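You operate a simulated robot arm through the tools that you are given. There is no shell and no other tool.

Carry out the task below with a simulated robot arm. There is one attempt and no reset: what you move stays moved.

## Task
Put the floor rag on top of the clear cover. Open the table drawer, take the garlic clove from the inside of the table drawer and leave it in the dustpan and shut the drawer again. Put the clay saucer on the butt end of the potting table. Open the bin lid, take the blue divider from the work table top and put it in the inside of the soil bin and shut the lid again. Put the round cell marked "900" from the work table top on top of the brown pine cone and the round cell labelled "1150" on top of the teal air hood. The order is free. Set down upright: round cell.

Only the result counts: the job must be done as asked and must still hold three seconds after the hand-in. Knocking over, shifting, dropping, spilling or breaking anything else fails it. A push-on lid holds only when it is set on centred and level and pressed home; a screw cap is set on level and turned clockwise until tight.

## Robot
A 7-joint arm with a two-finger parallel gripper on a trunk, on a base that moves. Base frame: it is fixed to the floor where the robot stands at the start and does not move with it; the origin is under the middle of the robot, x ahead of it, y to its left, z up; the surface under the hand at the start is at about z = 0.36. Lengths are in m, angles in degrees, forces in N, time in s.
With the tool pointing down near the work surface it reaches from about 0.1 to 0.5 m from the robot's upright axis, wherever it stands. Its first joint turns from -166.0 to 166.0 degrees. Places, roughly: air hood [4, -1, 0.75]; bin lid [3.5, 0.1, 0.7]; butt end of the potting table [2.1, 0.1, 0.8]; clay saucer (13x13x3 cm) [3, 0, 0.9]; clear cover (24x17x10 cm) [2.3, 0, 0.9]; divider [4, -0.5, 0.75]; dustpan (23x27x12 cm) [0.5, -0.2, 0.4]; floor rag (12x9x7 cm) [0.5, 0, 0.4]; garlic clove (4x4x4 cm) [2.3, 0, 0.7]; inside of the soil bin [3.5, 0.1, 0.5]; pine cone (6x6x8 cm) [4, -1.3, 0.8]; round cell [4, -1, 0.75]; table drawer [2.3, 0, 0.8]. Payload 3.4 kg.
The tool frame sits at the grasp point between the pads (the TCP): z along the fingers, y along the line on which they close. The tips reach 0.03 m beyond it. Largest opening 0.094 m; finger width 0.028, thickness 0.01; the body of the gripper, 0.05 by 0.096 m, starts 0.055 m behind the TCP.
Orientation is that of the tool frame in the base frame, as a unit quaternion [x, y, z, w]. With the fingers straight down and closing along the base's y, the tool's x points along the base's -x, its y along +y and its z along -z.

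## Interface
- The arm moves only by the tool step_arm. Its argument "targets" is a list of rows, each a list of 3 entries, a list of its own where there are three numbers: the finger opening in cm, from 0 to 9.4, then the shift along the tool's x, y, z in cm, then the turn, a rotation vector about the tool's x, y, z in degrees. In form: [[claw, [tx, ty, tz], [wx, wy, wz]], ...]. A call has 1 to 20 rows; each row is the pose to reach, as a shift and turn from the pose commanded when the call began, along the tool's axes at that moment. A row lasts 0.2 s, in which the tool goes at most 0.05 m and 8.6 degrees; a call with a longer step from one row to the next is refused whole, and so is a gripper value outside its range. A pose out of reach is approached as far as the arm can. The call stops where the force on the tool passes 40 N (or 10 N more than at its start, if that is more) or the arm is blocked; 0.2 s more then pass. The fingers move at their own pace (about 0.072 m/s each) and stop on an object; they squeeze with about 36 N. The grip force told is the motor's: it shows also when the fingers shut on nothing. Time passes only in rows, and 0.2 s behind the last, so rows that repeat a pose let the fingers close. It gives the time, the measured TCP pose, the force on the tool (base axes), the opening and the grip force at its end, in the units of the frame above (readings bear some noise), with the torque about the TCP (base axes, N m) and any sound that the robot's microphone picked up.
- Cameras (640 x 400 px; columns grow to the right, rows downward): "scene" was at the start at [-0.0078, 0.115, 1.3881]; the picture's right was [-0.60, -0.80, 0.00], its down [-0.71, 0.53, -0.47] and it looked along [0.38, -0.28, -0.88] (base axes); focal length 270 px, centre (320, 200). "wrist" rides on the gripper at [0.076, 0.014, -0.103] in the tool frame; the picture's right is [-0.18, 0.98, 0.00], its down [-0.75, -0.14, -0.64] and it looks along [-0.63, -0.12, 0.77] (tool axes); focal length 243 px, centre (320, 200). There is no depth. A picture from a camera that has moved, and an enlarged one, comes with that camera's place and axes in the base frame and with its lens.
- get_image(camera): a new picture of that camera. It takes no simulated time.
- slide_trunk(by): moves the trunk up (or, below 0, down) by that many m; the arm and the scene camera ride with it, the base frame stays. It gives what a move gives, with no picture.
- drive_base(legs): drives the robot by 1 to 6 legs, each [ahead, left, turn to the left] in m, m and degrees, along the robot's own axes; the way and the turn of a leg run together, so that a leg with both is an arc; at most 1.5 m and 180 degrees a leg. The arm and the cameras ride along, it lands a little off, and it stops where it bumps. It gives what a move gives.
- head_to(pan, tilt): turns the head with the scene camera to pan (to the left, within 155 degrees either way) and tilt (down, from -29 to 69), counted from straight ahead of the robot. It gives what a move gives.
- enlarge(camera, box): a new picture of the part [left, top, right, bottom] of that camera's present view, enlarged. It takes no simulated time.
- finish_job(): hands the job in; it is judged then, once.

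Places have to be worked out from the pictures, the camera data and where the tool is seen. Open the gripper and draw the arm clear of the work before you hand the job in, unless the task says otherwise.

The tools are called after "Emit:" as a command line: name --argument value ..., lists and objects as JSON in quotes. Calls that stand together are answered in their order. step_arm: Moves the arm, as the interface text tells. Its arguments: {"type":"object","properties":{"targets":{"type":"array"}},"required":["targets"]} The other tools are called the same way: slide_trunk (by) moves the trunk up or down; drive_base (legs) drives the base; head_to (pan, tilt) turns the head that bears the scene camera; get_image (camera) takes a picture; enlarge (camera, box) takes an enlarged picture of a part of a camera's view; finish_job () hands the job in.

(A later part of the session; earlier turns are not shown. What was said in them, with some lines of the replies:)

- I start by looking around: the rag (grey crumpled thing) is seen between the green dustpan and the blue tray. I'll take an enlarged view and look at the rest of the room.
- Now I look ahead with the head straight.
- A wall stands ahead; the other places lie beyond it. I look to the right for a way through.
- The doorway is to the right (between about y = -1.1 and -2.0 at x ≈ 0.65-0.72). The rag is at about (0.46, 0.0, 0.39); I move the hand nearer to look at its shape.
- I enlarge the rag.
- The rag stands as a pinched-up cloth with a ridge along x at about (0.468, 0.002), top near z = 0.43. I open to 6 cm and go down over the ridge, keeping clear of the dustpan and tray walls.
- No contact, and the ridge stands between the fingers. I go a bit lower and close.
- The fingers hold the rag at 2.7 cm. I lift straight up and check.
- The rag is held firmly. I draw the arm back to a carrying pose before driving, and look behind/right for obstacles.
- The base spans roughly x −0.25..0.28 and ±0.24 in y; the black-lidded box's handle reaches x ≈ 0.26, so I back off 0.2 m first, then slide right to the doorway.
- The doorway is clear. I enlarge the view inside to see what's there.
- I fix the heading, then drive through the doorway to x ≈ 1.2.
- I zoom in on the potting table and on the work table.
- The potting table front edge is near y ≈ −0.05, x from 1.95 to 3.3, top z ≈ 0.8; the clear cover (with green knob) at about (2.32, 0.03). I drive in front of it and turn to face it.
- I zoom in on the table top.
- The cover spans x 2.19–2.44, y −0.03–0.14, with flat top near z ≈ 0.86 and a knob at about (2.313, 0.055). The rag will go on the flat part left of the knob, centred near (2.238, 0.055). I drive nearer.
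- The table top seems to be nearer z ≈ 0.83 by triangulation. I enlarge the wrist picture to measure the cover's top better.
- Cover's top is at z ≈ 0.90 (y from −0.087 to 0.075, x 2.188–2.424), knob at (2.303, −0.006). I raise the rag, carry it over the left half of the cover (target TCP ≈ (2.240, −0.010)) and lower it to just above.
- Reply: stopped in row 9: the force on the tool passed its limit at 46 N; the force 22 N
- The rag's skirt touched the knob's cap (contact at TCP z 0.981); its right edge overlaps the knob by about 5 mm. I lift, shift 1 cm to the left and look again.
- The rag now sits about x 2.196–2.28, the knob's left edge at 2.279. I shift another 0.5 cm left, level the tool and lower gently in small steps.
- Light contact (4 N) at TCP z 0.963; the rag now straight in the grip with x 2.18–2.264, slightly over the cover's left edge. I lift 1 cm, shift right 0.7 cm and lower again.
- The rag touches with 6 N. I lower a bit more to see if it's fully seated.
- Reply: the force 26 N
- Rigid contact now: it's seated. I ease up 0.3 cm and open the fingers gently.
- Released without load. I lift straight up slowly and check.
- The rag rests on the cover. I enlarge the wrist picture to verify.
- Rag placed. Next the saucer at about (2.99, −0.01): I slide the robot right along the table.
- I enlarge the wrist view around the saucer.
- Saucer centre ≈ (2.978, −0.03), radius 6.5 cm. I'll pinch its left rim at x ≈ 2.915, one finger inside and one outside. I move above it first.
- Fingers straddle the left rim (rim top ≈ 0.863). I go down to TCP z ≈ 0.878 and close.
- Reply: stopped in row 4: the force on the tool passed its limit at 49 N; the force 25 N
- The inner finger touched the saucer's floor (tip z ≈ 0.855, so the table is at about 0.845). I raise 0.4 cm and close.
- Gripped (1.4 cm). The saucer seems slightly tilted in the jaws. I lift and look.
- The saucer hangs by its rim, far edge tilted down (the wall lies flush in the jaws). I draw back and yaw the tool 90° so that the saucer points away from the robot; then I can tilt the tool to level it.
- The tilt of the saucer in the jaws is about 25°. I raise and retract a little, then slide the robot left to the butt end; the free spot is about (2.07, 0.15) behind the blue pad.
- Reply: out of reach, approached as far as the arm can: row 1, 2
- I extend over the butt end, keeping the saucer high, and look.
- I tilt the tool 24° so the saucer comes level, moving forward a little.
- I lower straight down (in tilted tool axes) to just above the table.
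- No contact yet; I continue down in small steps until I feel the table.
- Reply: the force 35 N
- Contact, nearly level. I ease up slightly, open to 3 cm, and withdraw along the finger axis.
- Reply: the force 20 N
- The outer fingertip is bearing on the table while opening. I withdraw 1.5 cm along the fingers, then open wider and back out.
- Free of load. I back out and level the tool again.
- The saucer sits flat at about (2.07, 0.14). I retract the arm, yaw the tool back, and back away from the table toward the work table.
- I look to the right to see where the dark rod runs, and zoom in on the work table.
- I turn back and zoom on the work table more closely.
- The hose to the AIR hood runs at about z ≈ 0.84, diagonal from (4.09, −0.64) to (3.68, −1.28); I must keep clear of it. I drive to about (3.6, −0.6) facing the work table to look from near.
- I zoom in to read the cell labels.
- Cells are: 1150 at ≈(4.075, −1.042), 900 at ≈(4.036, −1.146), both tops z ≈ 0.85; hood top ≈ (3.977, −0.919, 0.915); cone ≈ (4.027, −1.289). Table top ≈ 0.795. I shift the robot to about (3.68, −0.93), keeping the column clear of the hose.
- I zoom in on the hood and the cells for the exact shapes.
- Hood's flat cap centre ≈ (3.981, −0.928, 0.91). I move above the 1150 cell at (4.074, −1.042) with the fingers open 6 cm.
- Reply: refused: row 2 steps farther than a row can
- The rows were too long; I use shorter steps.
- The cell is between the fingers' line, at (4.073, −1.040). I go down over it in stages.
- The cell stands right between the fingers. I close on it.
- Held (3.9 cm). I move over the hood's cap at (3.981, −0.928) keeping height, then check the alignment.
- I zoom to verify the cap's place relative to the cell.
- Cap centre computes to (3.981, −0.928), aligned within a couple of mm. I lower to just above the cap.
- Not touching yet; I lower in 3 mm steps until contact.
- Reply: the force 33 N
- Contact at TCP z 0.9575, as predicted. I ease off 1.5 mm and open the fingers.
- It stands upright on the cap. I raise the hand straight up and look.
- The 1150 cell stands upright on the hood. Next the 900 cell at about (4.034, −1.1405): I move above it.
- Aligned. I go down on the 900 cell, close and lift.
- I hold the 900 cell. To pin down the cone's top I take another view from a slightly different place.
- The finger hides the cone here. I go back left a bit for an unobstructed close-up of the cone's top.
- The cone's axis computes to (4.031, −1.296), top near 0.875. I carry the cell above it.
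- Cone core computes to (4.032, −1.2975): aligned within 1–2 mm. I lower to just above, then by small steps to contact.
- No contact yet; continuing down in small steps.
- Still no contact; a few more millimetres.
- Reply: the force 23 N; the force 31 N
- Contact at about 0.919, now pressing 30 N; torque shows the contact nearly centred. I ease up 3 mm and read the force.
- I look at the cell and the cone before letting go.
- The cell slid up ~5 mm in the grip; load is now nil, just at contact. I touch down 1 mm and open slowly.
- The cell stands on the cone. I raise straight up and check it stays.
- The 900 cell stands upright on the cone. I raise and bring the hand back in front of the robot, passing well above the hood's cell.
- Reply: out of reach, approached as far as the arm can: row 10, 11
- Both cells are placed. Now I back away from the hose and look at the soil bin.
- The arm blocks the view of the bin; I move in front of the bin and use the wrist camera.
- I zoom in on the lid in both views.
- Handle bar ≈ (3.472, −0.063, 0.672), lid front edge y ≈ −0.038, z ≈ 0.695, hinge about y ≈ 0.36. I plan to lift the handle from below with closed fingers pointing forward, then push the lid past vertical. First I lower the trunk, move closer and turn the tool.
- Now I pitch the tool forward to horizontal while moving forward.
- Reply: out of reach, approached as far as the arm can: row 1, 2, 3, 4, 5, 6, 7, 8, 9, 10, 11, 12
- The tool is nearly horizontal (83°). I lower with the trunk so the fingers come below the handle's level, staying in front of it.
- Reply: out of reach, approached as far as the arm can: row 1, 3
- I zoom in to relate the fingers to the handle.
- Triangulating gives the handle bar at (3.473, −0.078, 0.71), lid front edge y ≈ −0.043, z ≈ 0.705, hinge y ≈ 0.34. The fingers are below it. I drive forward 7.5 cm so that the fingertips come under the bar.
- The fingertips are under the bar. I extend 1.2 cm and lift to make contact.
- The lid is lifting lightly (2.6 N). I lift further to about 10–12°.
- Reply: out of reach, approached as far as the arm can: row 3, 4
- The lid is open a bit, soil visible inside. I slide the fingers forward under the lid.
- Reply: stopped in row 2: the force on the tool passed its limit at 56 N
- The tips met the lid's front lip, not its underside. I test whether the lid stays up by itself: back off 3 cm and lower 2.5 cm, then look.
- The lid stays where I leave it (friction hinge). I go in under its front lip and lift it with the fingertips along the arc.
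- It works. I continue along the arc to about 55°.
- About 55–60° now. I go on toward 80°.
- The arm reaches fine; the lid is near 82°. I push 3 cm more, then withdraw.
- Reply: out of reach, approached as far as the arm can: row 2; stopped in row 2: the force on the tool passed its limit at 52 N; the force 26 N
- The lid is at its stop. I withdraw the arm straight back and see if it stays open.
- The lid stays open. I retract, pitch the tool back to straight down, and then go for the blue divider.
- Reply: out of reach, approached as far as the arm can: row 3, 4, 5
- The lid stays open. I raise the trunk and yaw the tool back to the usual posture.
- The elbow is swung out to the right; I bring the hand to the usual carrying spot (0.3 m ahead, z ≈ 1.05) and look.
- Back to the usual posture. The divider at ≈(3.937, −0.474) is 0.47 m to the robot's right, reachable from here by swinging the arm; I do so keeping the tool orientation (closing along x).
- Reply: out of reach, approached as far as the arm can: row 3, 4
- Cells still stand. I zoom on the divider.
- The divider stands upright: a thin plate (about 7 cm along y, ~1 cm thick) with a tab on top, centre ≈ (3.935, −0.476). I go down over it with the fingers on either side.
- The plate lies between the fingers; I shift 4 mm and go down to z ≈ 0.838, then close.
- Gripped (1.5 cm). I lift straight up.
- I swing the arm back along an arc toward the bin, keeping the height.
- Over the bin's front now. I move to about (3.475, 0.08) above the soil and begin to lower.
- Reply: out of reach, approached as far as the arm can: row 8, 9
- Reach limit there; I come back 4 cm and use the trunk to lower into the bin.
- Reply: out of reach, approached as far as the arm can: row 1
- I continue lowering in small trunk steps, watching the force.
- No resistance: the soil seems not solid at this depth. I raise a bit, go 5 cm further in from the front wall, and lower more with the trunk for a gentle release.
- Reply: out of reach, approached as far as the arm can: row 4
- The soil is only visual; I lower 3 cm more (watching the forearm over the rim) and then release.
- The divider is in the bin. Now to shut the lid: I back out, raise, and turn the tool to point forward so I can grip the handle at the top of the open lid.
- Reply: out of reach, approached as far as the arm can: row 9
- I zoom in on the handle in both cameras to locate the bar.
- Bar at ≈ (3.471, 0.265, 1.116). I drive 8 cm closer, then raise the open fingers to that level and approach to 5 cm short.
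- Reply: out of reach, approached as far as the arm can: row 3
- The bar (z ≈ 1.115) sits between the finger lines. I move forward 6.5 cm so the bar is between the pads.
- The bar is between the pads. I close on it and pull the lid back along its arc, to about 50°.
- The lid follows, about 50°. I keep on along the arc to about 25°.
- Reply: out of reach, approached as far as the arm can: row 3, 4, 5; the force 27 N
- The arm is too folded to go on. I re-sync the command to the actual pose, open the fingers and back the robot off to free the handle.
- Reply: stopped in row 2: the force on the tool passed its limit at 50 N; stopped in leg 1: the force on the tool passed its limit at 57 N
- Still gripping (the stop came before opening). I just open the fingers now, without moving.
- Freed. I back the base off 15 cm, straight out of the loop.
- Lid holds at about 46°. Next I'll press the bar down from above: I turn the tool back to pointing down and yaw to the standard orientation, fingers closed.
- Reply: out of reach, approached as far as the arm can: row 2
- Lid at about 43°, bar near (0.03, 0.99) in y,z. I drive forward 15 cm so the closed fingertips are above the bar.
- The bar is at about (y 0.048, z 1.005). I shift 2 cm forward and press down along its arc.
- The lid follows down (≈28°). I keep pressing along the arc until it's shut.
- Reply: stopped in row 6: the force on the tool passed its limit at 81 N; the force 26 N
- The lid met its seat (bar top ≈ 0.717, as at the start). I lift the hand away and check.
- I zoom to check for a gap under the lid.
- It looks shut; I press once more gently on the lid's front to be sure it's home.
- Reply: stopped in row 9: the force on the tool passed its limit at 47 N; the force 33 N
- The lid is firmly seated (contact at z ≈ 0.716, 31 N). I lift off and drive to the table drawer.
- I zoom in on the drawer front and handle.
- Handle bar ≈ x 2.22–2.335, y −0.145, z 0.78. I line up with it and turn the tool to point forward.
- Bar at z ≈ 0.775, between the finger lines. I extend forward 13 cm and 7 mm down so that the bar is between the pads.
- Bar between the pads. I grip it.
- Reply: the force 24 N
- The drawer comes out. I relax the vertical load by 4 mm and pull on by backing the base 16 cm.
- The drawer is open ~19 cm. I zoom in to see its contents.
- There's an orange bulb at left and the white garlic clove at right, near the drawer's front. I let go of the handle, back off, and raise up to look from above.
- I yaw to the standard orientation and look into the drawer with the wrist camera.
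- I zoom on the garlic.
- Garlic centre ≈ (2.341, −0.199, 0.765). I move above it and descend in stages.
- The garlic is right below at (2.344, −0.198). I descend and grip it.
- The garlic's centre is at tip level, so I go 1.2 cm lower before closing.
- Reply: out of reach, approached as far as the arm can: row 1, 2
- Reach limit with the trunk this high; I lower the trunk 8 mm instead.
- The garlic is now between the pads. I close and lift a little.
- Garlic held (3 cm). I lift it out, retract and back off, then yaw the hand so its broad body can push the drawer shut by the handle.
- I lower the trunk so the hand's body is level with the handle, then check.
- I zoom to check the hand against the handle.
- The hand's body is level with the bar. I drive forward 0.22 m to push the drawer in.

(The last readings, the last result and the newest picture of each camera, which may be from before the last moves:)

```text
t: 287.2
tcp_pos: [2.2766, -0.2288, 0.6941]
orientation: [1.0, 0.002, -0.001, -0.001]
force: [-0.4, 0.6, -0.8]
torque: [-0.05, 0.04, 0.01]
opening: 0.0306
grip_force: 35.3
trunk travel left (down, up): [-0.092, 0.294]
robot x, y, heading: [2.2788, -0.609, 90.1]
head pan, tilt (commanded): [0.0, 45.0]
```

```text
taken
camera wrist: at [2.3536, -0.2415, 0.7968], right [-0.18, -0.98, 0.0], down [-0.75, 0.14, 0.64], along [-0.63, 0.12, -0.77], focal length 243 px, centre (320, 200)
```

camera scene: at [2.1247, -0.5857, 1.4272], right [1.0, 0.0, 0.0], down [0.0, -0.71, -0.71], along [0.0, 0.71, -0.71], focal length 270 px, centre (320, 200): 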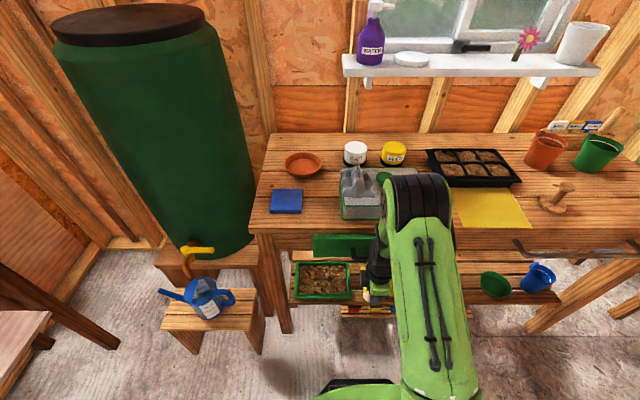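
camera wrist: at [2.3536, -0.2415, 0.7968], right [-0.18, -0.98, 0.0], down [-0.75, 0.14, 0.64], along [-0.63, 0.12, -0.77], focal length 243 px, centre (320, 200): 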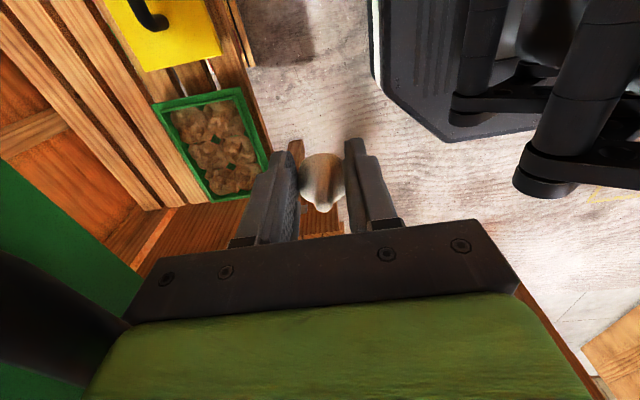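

The drawer is nearly in. I push the last 3–4 cm slowly until it stops.

Emit:
drive_base --legs '[[0.025, 0, 0]]'

Emit:
step_arm --targets '[[1, [0, -0.3, 0], [0, 0, 0]], [1, [0, -0.6, 0], [0, 0, 0]], [1, [0, -0.9, 0], [0, 0, 0]], [1, [0, -1.2, 0], [0, 0, 0]], [1, [0, -1.5, 0], [0, 0, 0]], [1, [0, -1.8, 0], [0, 0, 0]]]'

Emit:
get_image --camera "scene"

Emit:
enlarge --camera "scene" --box '[250, 180, 450, 300]'

```text
t: 288.0
tcp_pos: [2.2762, -0.2032, 0.6949]
orientation: [1.0, 0.002, 0.0, -0.001]
force: [-0.2, -0.2, -0.6]
torque: [-0.05, 0.01, 0.01]
opening: 0.0305
grip_force: 36.1
trunk travel left (down, up): [-0.092, 0.294]
robot x, y, heading: [2.2757, -0.5849, 90.2]
head pan, tilt (commanded): [0.0, 45.0]
```

```text
t: 289.3
tcp_pos: [2.2757, -0.198, 0.6939]
orientation: [1.0, 0.003, -0.001, 0.009]
force: [0.7, -16.7, 3.4]
torque: [1.53, 0.17, 0.39]
opening: 0.0304
grip_force: 36.1
trunk travel left (down, up): [-0.092, 0.294]
robot x, y, heading: [2.2741, -0.5831, 90.2]
head pan, tilt (commanded): [0.0, 45.0]
stopped in row 6: the force on the tool passed its limit at 43 N (the readings are from after the stop); the commanded pose is now the measured one
```

```text
taken
camera scene: at [2.1249, -0.5654, 1.4274], right [1.0, 0.0, 0.0], down [0.0, -0.71, -0.71], along [0.0, 0.71, -0.71], focal length 270 px, centre (320, 200)
```

scene: 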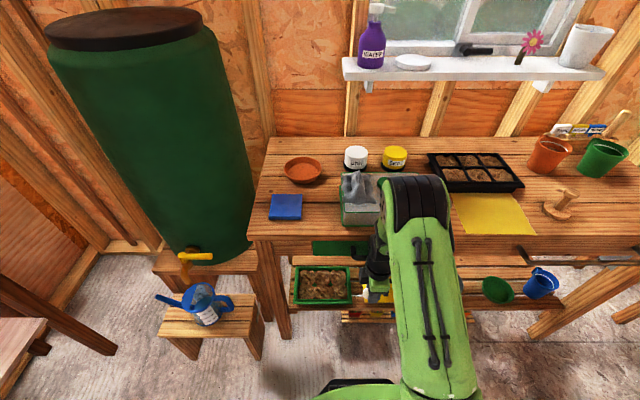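

```text
3.20 times, centred on (350, 240) of scene
camera zoom: at [2.1249, -0.5654, 1.4274], right [1.0, 0.0, 0.0], down [0.0, -0.71, -0.71], along [0.0, 0.71, -0.71], focal length 862 px, centre (224, 72)
```

zoom: 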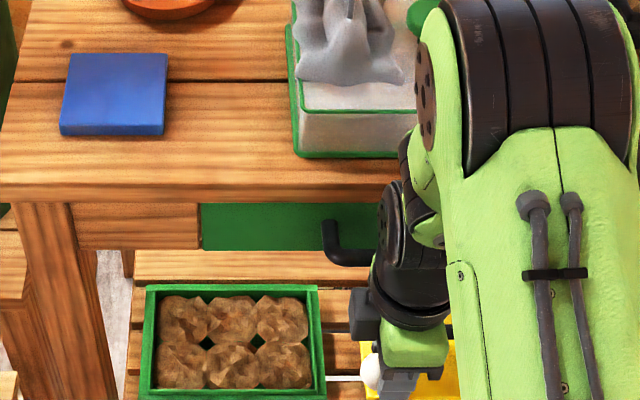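

The drawer is flush again. I back off, turn to heading 0 and make for the doorway, driving backward through it.

Emit:
drive_base --legs '[[-0.6, 0, 0], [0, 0, -90]]'

Emit:
head_to --pan 90 --tilt 40

Emit:
get_image --camera "scene"

Emit:
enlarge --camera "scene" --box '[200, 100, 460, 260]'

```text
t: 296.4
tcp_pos: [2.6625, -1.1825, 0.6936]
orientation: [-0.705, 0.709, 0.004, -0.005]
force: [0.4, -0.4, -0.2]
torque: [0.02, 0.01, 0.01]
opening: 0.0304
grip_force: 36.2
trunk travel left (down, up): [-0.092, 0.294]
robot x, y, heading: [2.2732, -1.1771, -0.7]
head pan, tilt (commanded): [0.0, 45.0]
```

```text
t: 298.1
tcp_pos: [2.6615, -1.1825, 0.6942]
orientation: [-0.705, 0.709, 0.005, -0.003]
force: [0.2, -0.6, -0.5]
torque: [0.01, 0.01, 0.01]
opening: 0.0305
grip_force: 36.1
trunk travel left (down, up): [-0.092, 0.294]
robot x, y, heading: [2.2748, -1.1802, -0.5]
head pan, tilt (commanded): [90.0, 40.0]
```

```text
taken
camera scene: at [2.2138, -0.9387, 1.4343], right [1.0, -0.01, 0.0], down [-0.01, -0.64, -0.77], along [0.01, 0.77, -0.64], focal length 270 px, centre (320, 200)
```

scene: 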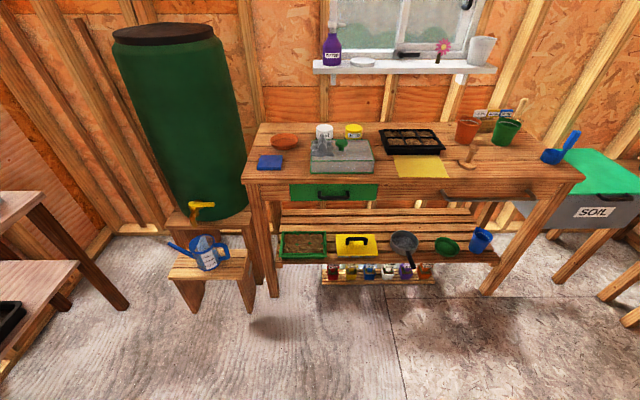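

```text
2.46 times, centred on (330, 180) of scene
camera zoom: at [2.2138, -0.9387, 1.4343], right [1.0, -0.01, 0.0], down [-0.01, -0.64, -0.77], along [0.01, 0.77, -0.64], focal length 663 px, centre (295, 249)
```

zoom: 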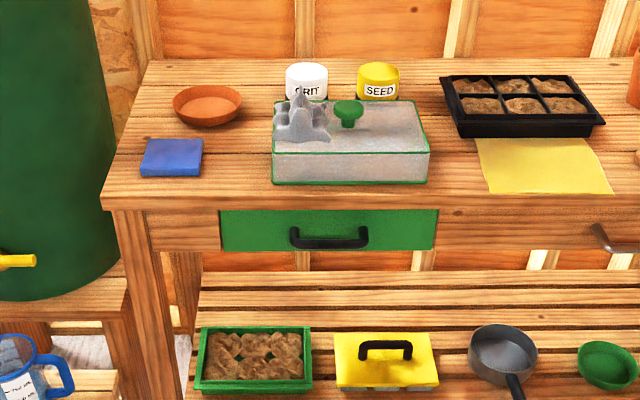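

Drawer shut, rag and saucer in place. Now I drive to the doorway line and back out through it.

Emit:
drive_base --legs '[[-1.02, -0.385, 0.6]]'

Emit:
head_to --pan 150 --tilt 25

Emit:
get_image --camera "scene"

```text
t: 303.6
tcp_pos: [1.6524, -1.5512, 0.6939]
orientation: [-0.704, 0.71, 0.005, -0.004]
force: [-0.1, 0.3, 0.2]
torque: [0.01, -0.01, 0.0]
opening: 0.0306
grip_force: 36.0
trunk travel left (down, up): [-0.092, 0.294]
robot x, y, heading: [1.2607, -1.5461, -0.7]
head pan, tilt (commanded): [90.0, 40.0]
```

```text
t: 304.9
tcp_pos: [1.6533, -1.5511, 0.6934]
orientation: [-0.704, 0.71, 0.005, -0.003]
force: [-0.3, 0.0, -0.2]
torque: [-0.02, 0.01, 0.03]
opening: 0.0306
grip_force: 35.5
trunk travel left (down, up): [-0.092, 0.294]
robot x, y, heading: [1.258, -1.5481, -0.9]
head pan, tilt (commanded): [150.0, 25.0]
```

```text
taken
camera scene: at [1.1253, -1.345, 1.4578], right [0.51, 0.86, 0.0], down [0.36, -0.22, -0.91], along [-0.78, 0.46, -0.42], focal length 270 px, centre (320, 200)
```

scene: 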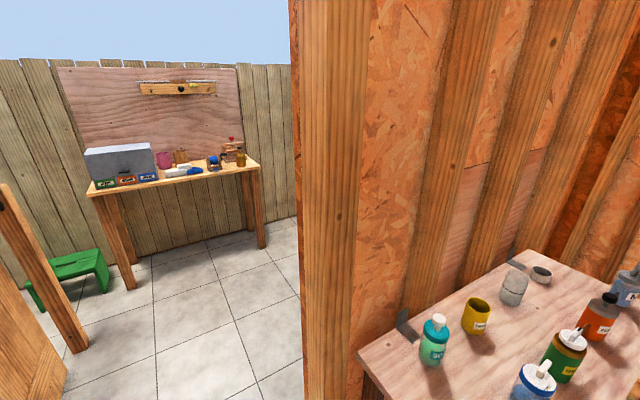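

Clear behind. I straighten and back out 1.45 m.

Emit:
drive_base --legs '[[0, -0.01, 0.9], [-1.45, 0, 0]]'

Emit:
head_to --pan 60 --tilt 40

Emit:
get_image --camera "scene"

```text
t: 312.5
tcp_pos: [0.2022, -1.5635, 0.6936]
orientation: [0.712, -0.702, -0.005, 0.004]
force: [0.2, 0.6, -0.4]
torque: [0.0, 0.01, 0.01]
opening: 0.0304
grip_force: 35.9
trunk travel left (down, up): [-0.092, 0.294]
robot x, y, heading: [-0.1868, -1.5716, 0.7]
head pan, tilt (commanded): [150.0, 25.0]
```

```text
t: 314.1
tcp_pos: [0.2021, -1.564, 0.6935]
orientation: [0.712, -0.703, -0.005, 0.003]
force: [0.6, 0.0, 0.2]
torque: [0.02, 0.02, -0.01]
opening: 0.0303
grip_force: 35.6
trunk travel left (down, up): [-0.092, 0.294]
robot x, y, heading: [-0.1871, -1.5674, 0.6]
head pan, tilt (commanded): [60.0, 40.0]
```

```text
taken
camera scene: at [-0.2079, -1.3415, 1.4345], right [0.87, -0.49, 0.0], down [-0.31, -0.56, -0.77], along [0.37, 0.67, -0.64], focal length 270 px, centre (320, 200)
```

scene: 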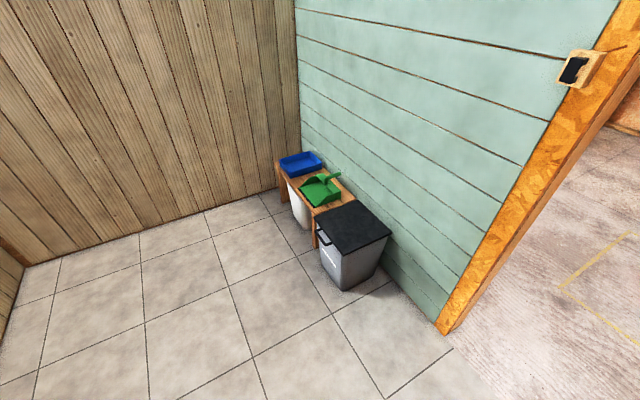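

I drive left to the bench and look at the dustpan.

Emit:
drive_base --legs '[[0, 1.42, -0.6]]'

Emit:
get_image --camera "wrist"

Emit:
head_to --pan 0 --tilt 55

Emit:
get_image --camera "scene"

```text
t: 321.2
tcp_pos: [0.2058, -0.1486, 0.6941]
orientation: [-0.702, 0.712, 0.005, -0.004]
force: [-0.8, 0.0, 0.2]
torque: [0.01, 0.01, -0.01]
opening: 0.0306
grip_force: 36.6
trunk travel left (down, up): [-0.092, 0.294]
robot x, y, heading: [-0.1852, -0.1379, -1.1]
head pan, tilt (commanded): [60.0, 40.0]
```

```text
taken
camera wrist: at [0.1924, -0.2228, 0.796], right [-0.98, 0.2, 0.01], down [0.16, 0.75, 0.64], along [0.12, 0.63, -0.77], focal length 243 px, centre (320, 200)
```

wrist: 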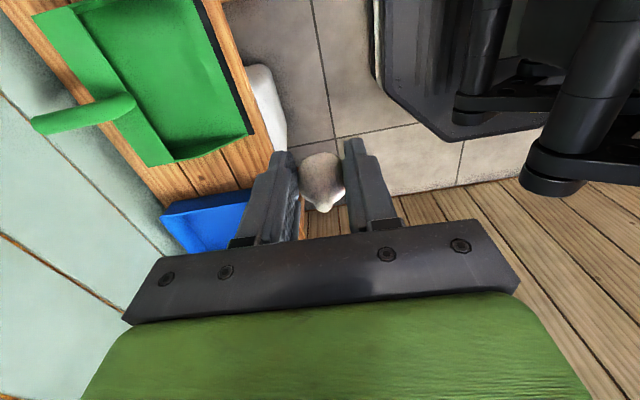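

```text
t: 322.5
tcp_pos: [0.2058, -0.1487, 0.693]
orientation: [-0.702, 0.712, 0.004, -0.004]
force: [-1.2, 0.3, -0.3]
torque: [0.0, 0.0, -0.03]
opening: 0.0303
grip_force: 35.6
trunk travel left (down, up): [-0.092, 0.294]
robot x, y, heading: [-0.1809, -0.1382, -1.0]
head pan, tilt (commanded): [0.0, 55.0]
```

```text
taken
camera scene: at [-0.1691, 0.013, 1.4138], right [-0.02, -1.0, 0.0], down [-0.82, 0.01, -0.57], along [0.57, -0.01, -0.82], focal length 270 px, centre (320, 200)
```

scene: 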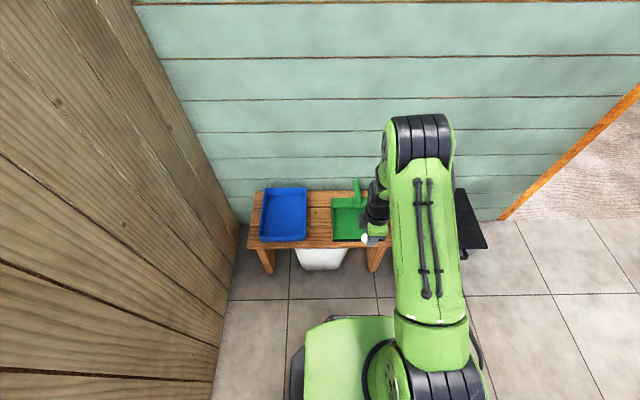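

The pan's floor centre is about (0.44, −0.18), lip at x ≈ 0.355, back wall ≈ 0.52. I drive 17 cm ahead.

Emit:
drive_base --legs '[[0.17, -0.02, 1.0]]'

Emit:
get_image --camera "wrist"

Emit:
get_image --camera "scene"

```text
t: 324.0
tcp_pos: [0.3784, -0.1616, 0.6936]
orientation: [0.709, -0.705, -0.005, 0.004]
force: [0.6, -0.8, -0.1]
torque: [0.0, -0.02, 0.01]
opening: 0.0305
grip_force: 35.7
trunk travel left (down, up): [-0.092, 0.294]
robot x, y, heading: [-0.0123, -0.1606, 0.4]
head pan, tilt (commanded): [0.0, 55.0]
```

```text
taken
camera wrist: at [0.3674, -0.2371, 0.7956], right [-0.98, 0.18, 0.01], down [0.15, 0.75, 0.64], along [0.1, 0.63, -0.77], focal length 243 px, centre (320, 200)
```

wrist: 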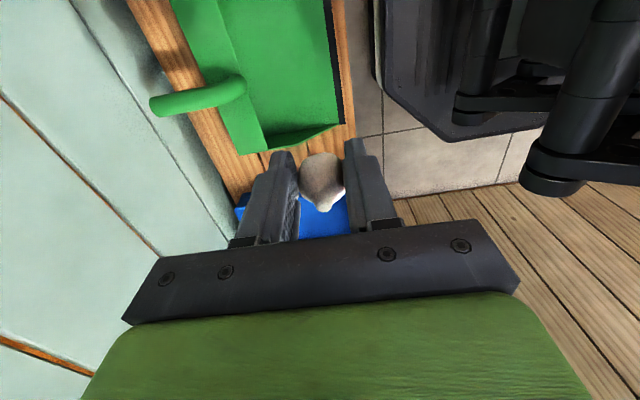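

```text
taken
camera scene: at [0.0018, -0.0084, 1.4138], right [0.0, -1.0, 0.0], down [-0.82, 0.0, -0.57], along [0.57, 0.0, -0.82], focal length 270 px, centre (320, 200)
```

scene: 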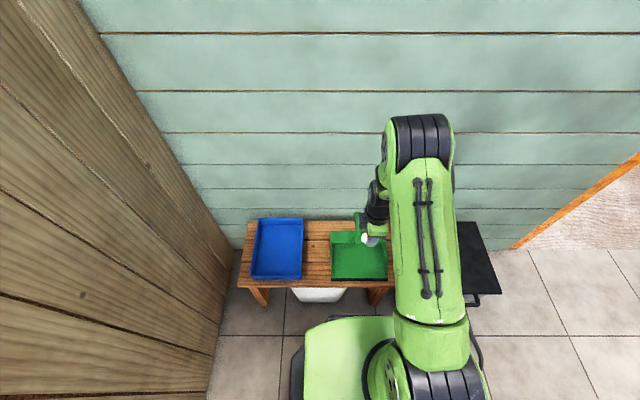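

I yaw back to the standard orientation so that I can see the pan while lowering.

Emit:
step_arm --targets '[[1, [0, 0, 0], [0, 0, 8]], [1, [0, 0, 0], [0, 0, 16]], [1, [0, 0, 0], [0, 0, 24]], [1, [0, 0, 0], [0, 0, 32]], [1, [0, 0, 0], [0, 0, 40]], [1, [0, 0, 0], [0, 0, 48]], [1, [0, 0, 0], [0, 0, 56]], [1, [0, 0, 0], [0, 0, 64]], [1, [0, 0, 0], [0, 0, 72]], [1, [0, 0, 0], [0, 0, 80]], [1, [0, 0, 0], [0, 0, 88]], [1, [0, 0, 0], [0, 0, 90]]]'

Emit:
get_image --camera "wrist"

```text
t: 326.6
tcp_pos: [0.3784, -0.1608, 0.6941]
orientation: [-0.002, 1.0, 0.001, -0.006]
force: [-0.5, -0.5, -0.4]
torque: [-0.02, 0.01, 0.01]
opening: 0.0304
grip_force: 35.9
trunk travel left (down, up): [-0.092, 0.294]
robot x, y, heading: [-0.0116, -0.1574, 0.1]
head pan, tilt (commanded): [0.0, 55.0]
```

```text
taken
camera wrist: at [0.3044, -0.1467, 0.7971], right [0.18, 0.98, 0.0], down [0.76, -0.14, 0.63], along [0.62, -0.11, -0.78], focal length 243 px, centre (320, 200)
```

wrist: 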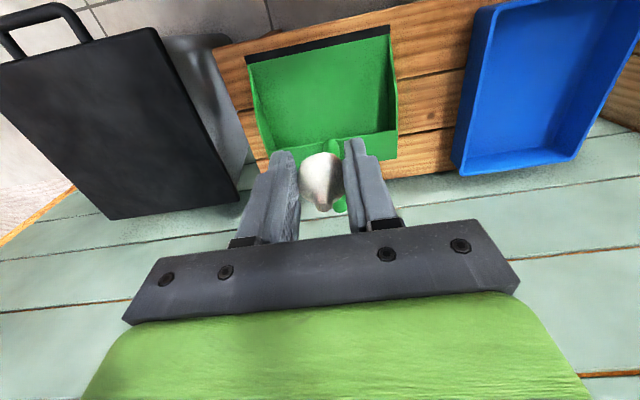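

Pan floor spans x 0.353–0.50, y −0.267…−0.054. I lower the garlic toward (0.432, −0.16).

Emit:
step_arm --targets '[[1, [-2, 0, 4], [0, 0, 0]], [1, [-4, 0, 8], [0, 0, 0]], [1, [-5.4, 0, 12], [0, 0, 0]], [1, [-5.4, 0, 16.5], [0, 0, 0]], [1, [-5.4, 0, 21], [0, 0, 0]], [1, [-5.4, 0, 25], [0, 0, 0]], [1, [-5.4, 0, 26.5], [0, 0, 0]]]'

Emit:
get_image --camera "wrist"

```text
t: 328.2
tcp_pos: [0.4286, -0.1605, 0.4268]
orientation: [-0.003, 1.0, 0.001, -0.006]
force: [0.0, 0.0, -0.2]
torque: [0.0, 0.03, -0.01]
opening: 0.0305
grip_force: 36.4
trunk travel left (down, up): [-0.092, 0.294]
robot x, y, heading: [-0.0074, -0.1639, 0.0]
head pan, tilt (commanded): [0.0, 55.0]
```

```text
taken
camera wrist: at [0.355, -0.1468, 0.5306], right [0.18, 0.98, 0.0], down [0.76, -0.14, 0.63], along [0.62, -0.11, -0.77], focal length 243 px, centre (320, 200)
```

wrist: 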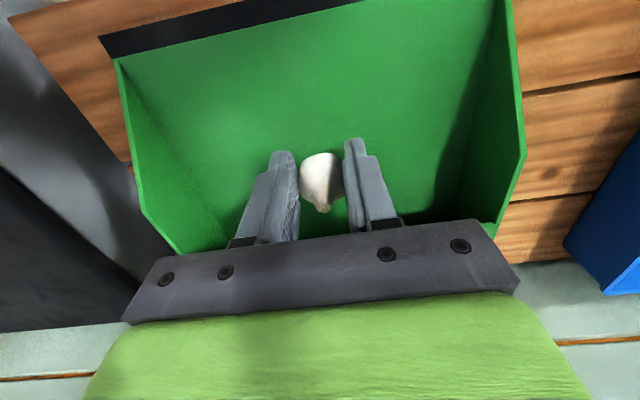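

The garlic hangs inside the pan. I lower in small steps until it touches the pan's floor.

Emit:
step_arm --targets '[[1, [0, 0, 0.5], [0, 0, 0]], [1, [0, 0, 1.0], [0, 0, 0]]]'

Emit:
step_arm --targets '[[1, [0, 0, 0.4], [0, 0, 0]], [1, [0, 0, 0.8], [0, 0, 0]]]'

```text
t: 328.8
tcp_pos: [0.4295, -0.1616, 0.4167]
orientation: [-0.003, 1.0, 0.001, -0.007]
force: [0.3, 0.1, 0.3]
torque: [0.01, -0.04, -0.03]
opening: 0.0302
grip_force: 35.5
trunk travel left (down, up): [-0.092, 0.294]
robot x, y, heading: [-0.0113, -0.1612, -0.2]
head pan, tilt (commanded): [0.0, 55.0]
```

```text
t: 329.4
tcp_pos: [0.4302, -0.161, 0.4087]
orientation: [-0.003, 1.0, 0.001, -0.005]
force: [-0.8, 0.2, 0.0]
torque: [-0.02, 0.01, 0.01]
opening: 0.0303
grip_force: 36.4
trunk travel left (down, up): [-0.092, 0.294]
robot x, y, heading: [-0.0124, -0.1612, 0.3]
head pan, tilt (commanded): [0.0, 55.0]
```

Emit:
step_arm --targets '[[1, [0, 0, 0.3], [0, 0, 0]], [1, [0, 0, 0.6], [0, 0, 0]]]'

Emit:
get_image --camera "wrist"

```text
t: 330.0
tcp_pos: [0.4279, -0.1607, 0.4025]
orientation: [-0.003, 1.0, 0.001, -0.007]
force: [0.6, 0.0, -0.8]
torque: [-0.03, -0.02, 0.0]
opening: 0.0305
grip_force: 36.5
trunk travel left (down, up): [-0.092, 0.294]
robot x, y, heading: [-0.0108, -0.1615, 0.3]
head pan, tilt (commanded): [0.0, 55.0]
```

```text
taken
camera wrist: at [0.3542, -0.1465, 0.5068], right [0.18, 0.98, 0.0], down [0.76, -0.14, 0.63], along [0.62, -0.11, -0.78], focal length 243 px, centre (320, 200)
```

wrist: 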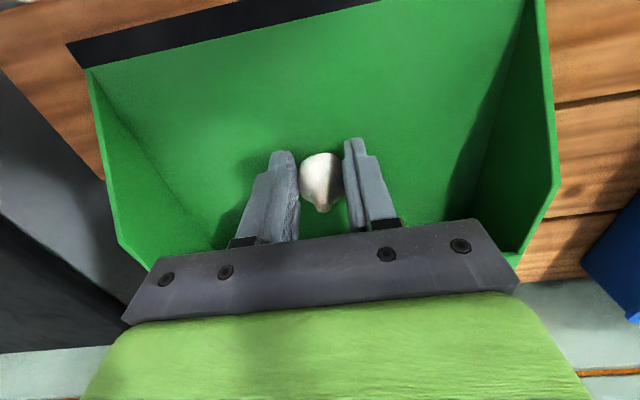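

Still no contact; the shadows nearly meet. A few more millimetres.

Emit:
step_arm --targets '[[1, [0, 0, 0.25], [0, 0, 0]], [1, [0, 0, 0.5], [0, 0, 0]]]'

Emit:
step_arm --targets '[[1, [0, 0, 0.2], [0, 0, 0]], [1, [0, 0, 0.3], [0, 0, 0]]]'

```text
t: 330.6
tcp_pos: [0.4289, -0.1603, 0.4009]
orientation: [-0.003, 1.0, 0.001, -0.005]
force: [-9.7, -0.9, 33.7]
torque: [-0.05, -0.07, -0.03]
opening: 0.0304
grip_force: 35.9
trunk travel left (down, up): [-0.092, 0.294]
robot x, y, heading: [-0.012, -0.1629, 0.3]
head pan, tilt (commanded): [0.0, 55.0]
```

```text
t: 331.2
tcp_pos: [0.4304, -0.1613, 0.3961]
orientation: [-0.002, 1.0, 0.001, -0.002]
force: [-2.1, -1.1, 37.2]
torque: [-0.06, -0.35, 0.0]
opening: 0.0305
grip_force: 36.1
trunk travel left (down, up): [-0.092, 0.294]
robot x, y, heading: [-0.0134, -0.1622, 0.0]
head pan, tilt (commanded): [0.0, 55.0]
```

Contact. I ease off 5 mm to unload, then open gently.

Emit:
step_arm --targets '[[1, [0, 0, -0.4], [0, 0, 0]], [1, [0, 0, -0.4], [0, 0, 0]]]'

Emit:
step_arm --targets '[[2.8, [0, 0, 0], [0, 0, 0]], [3.2, [0, 0, 0], [0, 0, 0]], [3.8, [0, 0, 0], [0, 0, 0]], [4.6, [0, 0, 0], [0, 0, 0]], [5.4, [0, 0, 0], [0, 0, 0]], [5.4, [0, 0, 0], [0, 0, 0]]]'

Emit:
get_image --camera "wrist"

```text
t: 331.8
tcp_pos: [0.427, -0.1611, 0.3982]
orientation: [-0.003, 1.0, 0.001, -0.008]
force: [2.0, -0.6, 3.9]
torque: [0.0, -0.11, 0.0]
opening: 0.03
grip_force: 36.1
trunk travel left (down, up): [-0.092, 0.294]
robot x, y, heading: [-0.0074, -0.1618, 0.0]
head pan, tilt (commanded): [0.0, 55.0]
```

```text
t: 333.2
tcp_pos: [0.4295, -0.1614, 0.3998]
orientation: [-0.003, 1.0, 0.001, -0.006]
force: [0.0, 0.3, 0.1]
torque: [0.01, 0.02, -0.02]
opening: 0.0542
grip_force: 0.0
trunk travel left (down, up): [-0.092, 0.294]
robot x, y, heading: [-0.015, -0.1593, 0.1]
head pan, tilt (commanded): [0.0, 55.0]
```

```text
taken
camera wrist: at [0.3548, -0.1463, 0.503], right [0.18, 0.98, 0.0], down [0.76, -0.14, 0.63], along [0.62, -0.11, -0.77], focal length 243 px, centre (320, 200)
```

wrist: 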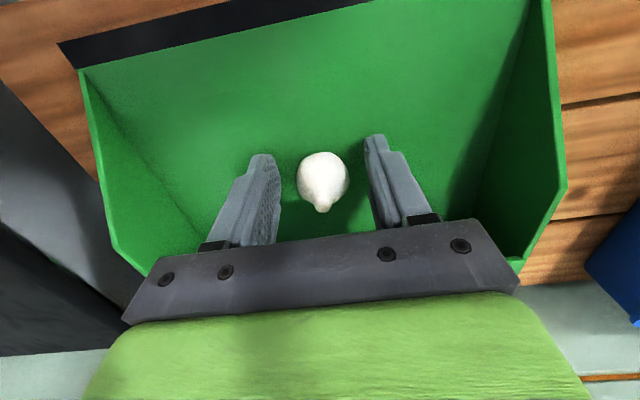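

The garlic rests in the pan. I raise the hand straight up and draw it clear.

Emit:
step_arm --targets '[[5.4, [0, 0, -3], [0, 0, 0]], [5.4, [0, 0, -7], [0, 0, 0]], [5.4, [0, 0, -11], [0, 0, 0]], [5.4, [0, 0, -15.5], [0, 0, 0]], [5.4, [2, 0, -20], [0, 0, 0]], [5.4, [5, 0, -24], [0, 0, 0]], [5.4, [8, 0, -27], [0, 0, 0]]]'

Emit:
get_image --camera "wrist"

Emit:
get_image --camera "scene"

```text
t: 334.8
tcp_pos: [0.3521, -0.1616, 0.6708]
orientation: [-0.002, 1.0, 0.001, -0.007]
force: [0.1, -0.5, -0.7]
torque: [-0.02, 0.05, 0.03]
opening: 0.0541
grip_force: 0.0
trunk travel left (down, up): [-0.092, 0.294]
robot x, y, heading: [-0.01, -0.1621, 0.3]
head pan, tilt (commanded): [0.0, 55.0]
```

```text
taken
camera wrist: at [0.278, -0.1473, 0.775], right [0.18, 0.98, 0.0], down [0.76, -0.14, 0.63], along [0.62, -0.11, -0.77], focal length 243 px, centre (320, 200)
```

wrist: 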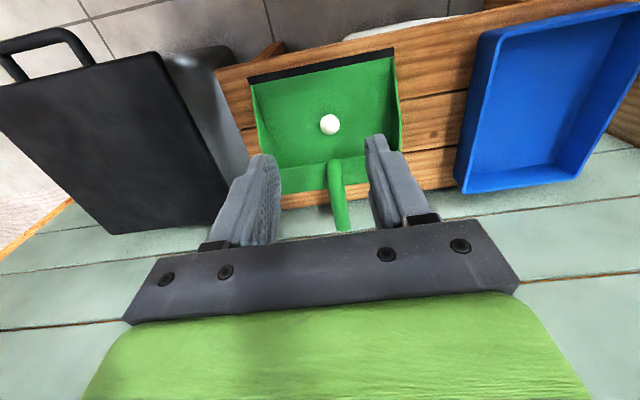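

```text
taken
camera scene: at [0.0, -0.0084, 1.4138], right [0.0, -1.0, 0.0], down [-0.82, 0.0, -0.57], along [0.57, 0.0, -0.82], focal length 270 px, centre (320, 200)
```

scene: 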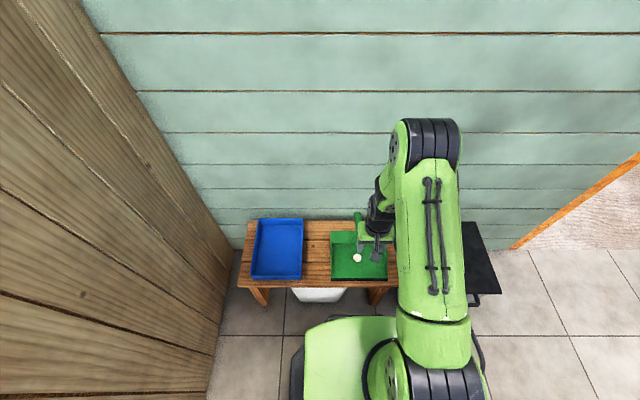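

The garlic lies in the dustpan, all other items were seen in place (rag on cover, saucer on the butt end, drawer and lid shut, both cells upright), the gripper is open and the arm is clear. I hand the job in.

Emit:
finish_job

```text
The job is handed in.
```

I finished every part of the task and handed the job in. I don't have the verdict, only "The job is handed in."

| Item | Where I left it |
|---|---|
| Floor rag | On the clear cover, on the half left of its green knob |
| Garlic clove | In the dustpan; the table drawer is shut flush again |
| Clay saucer | Flat on the potting table, at the end nearest the water butt, behind the blue pad |
| Blue divider | Inside the soil bin; the lid is shut and pressed down |
| "900" cell | Upright on the pine cone |
| "1150" cell | Upright on the teal air hood |

Three things I could not fully confirm:
- **Divider:** I lowered it through the soil surface without feeling any resistance, so it probably dropped a short way inside the bin. I could not see it afterwards.
- **Cells:** I last saw them standing just after lifting the divider. I did not look again before handing in, but nothing after that went near the work table.
- **Saucer:** I took "butt end" to mean the end by the water butt, which matches the rough position you gave.

The gripper is open and the arm is clear of the bench.
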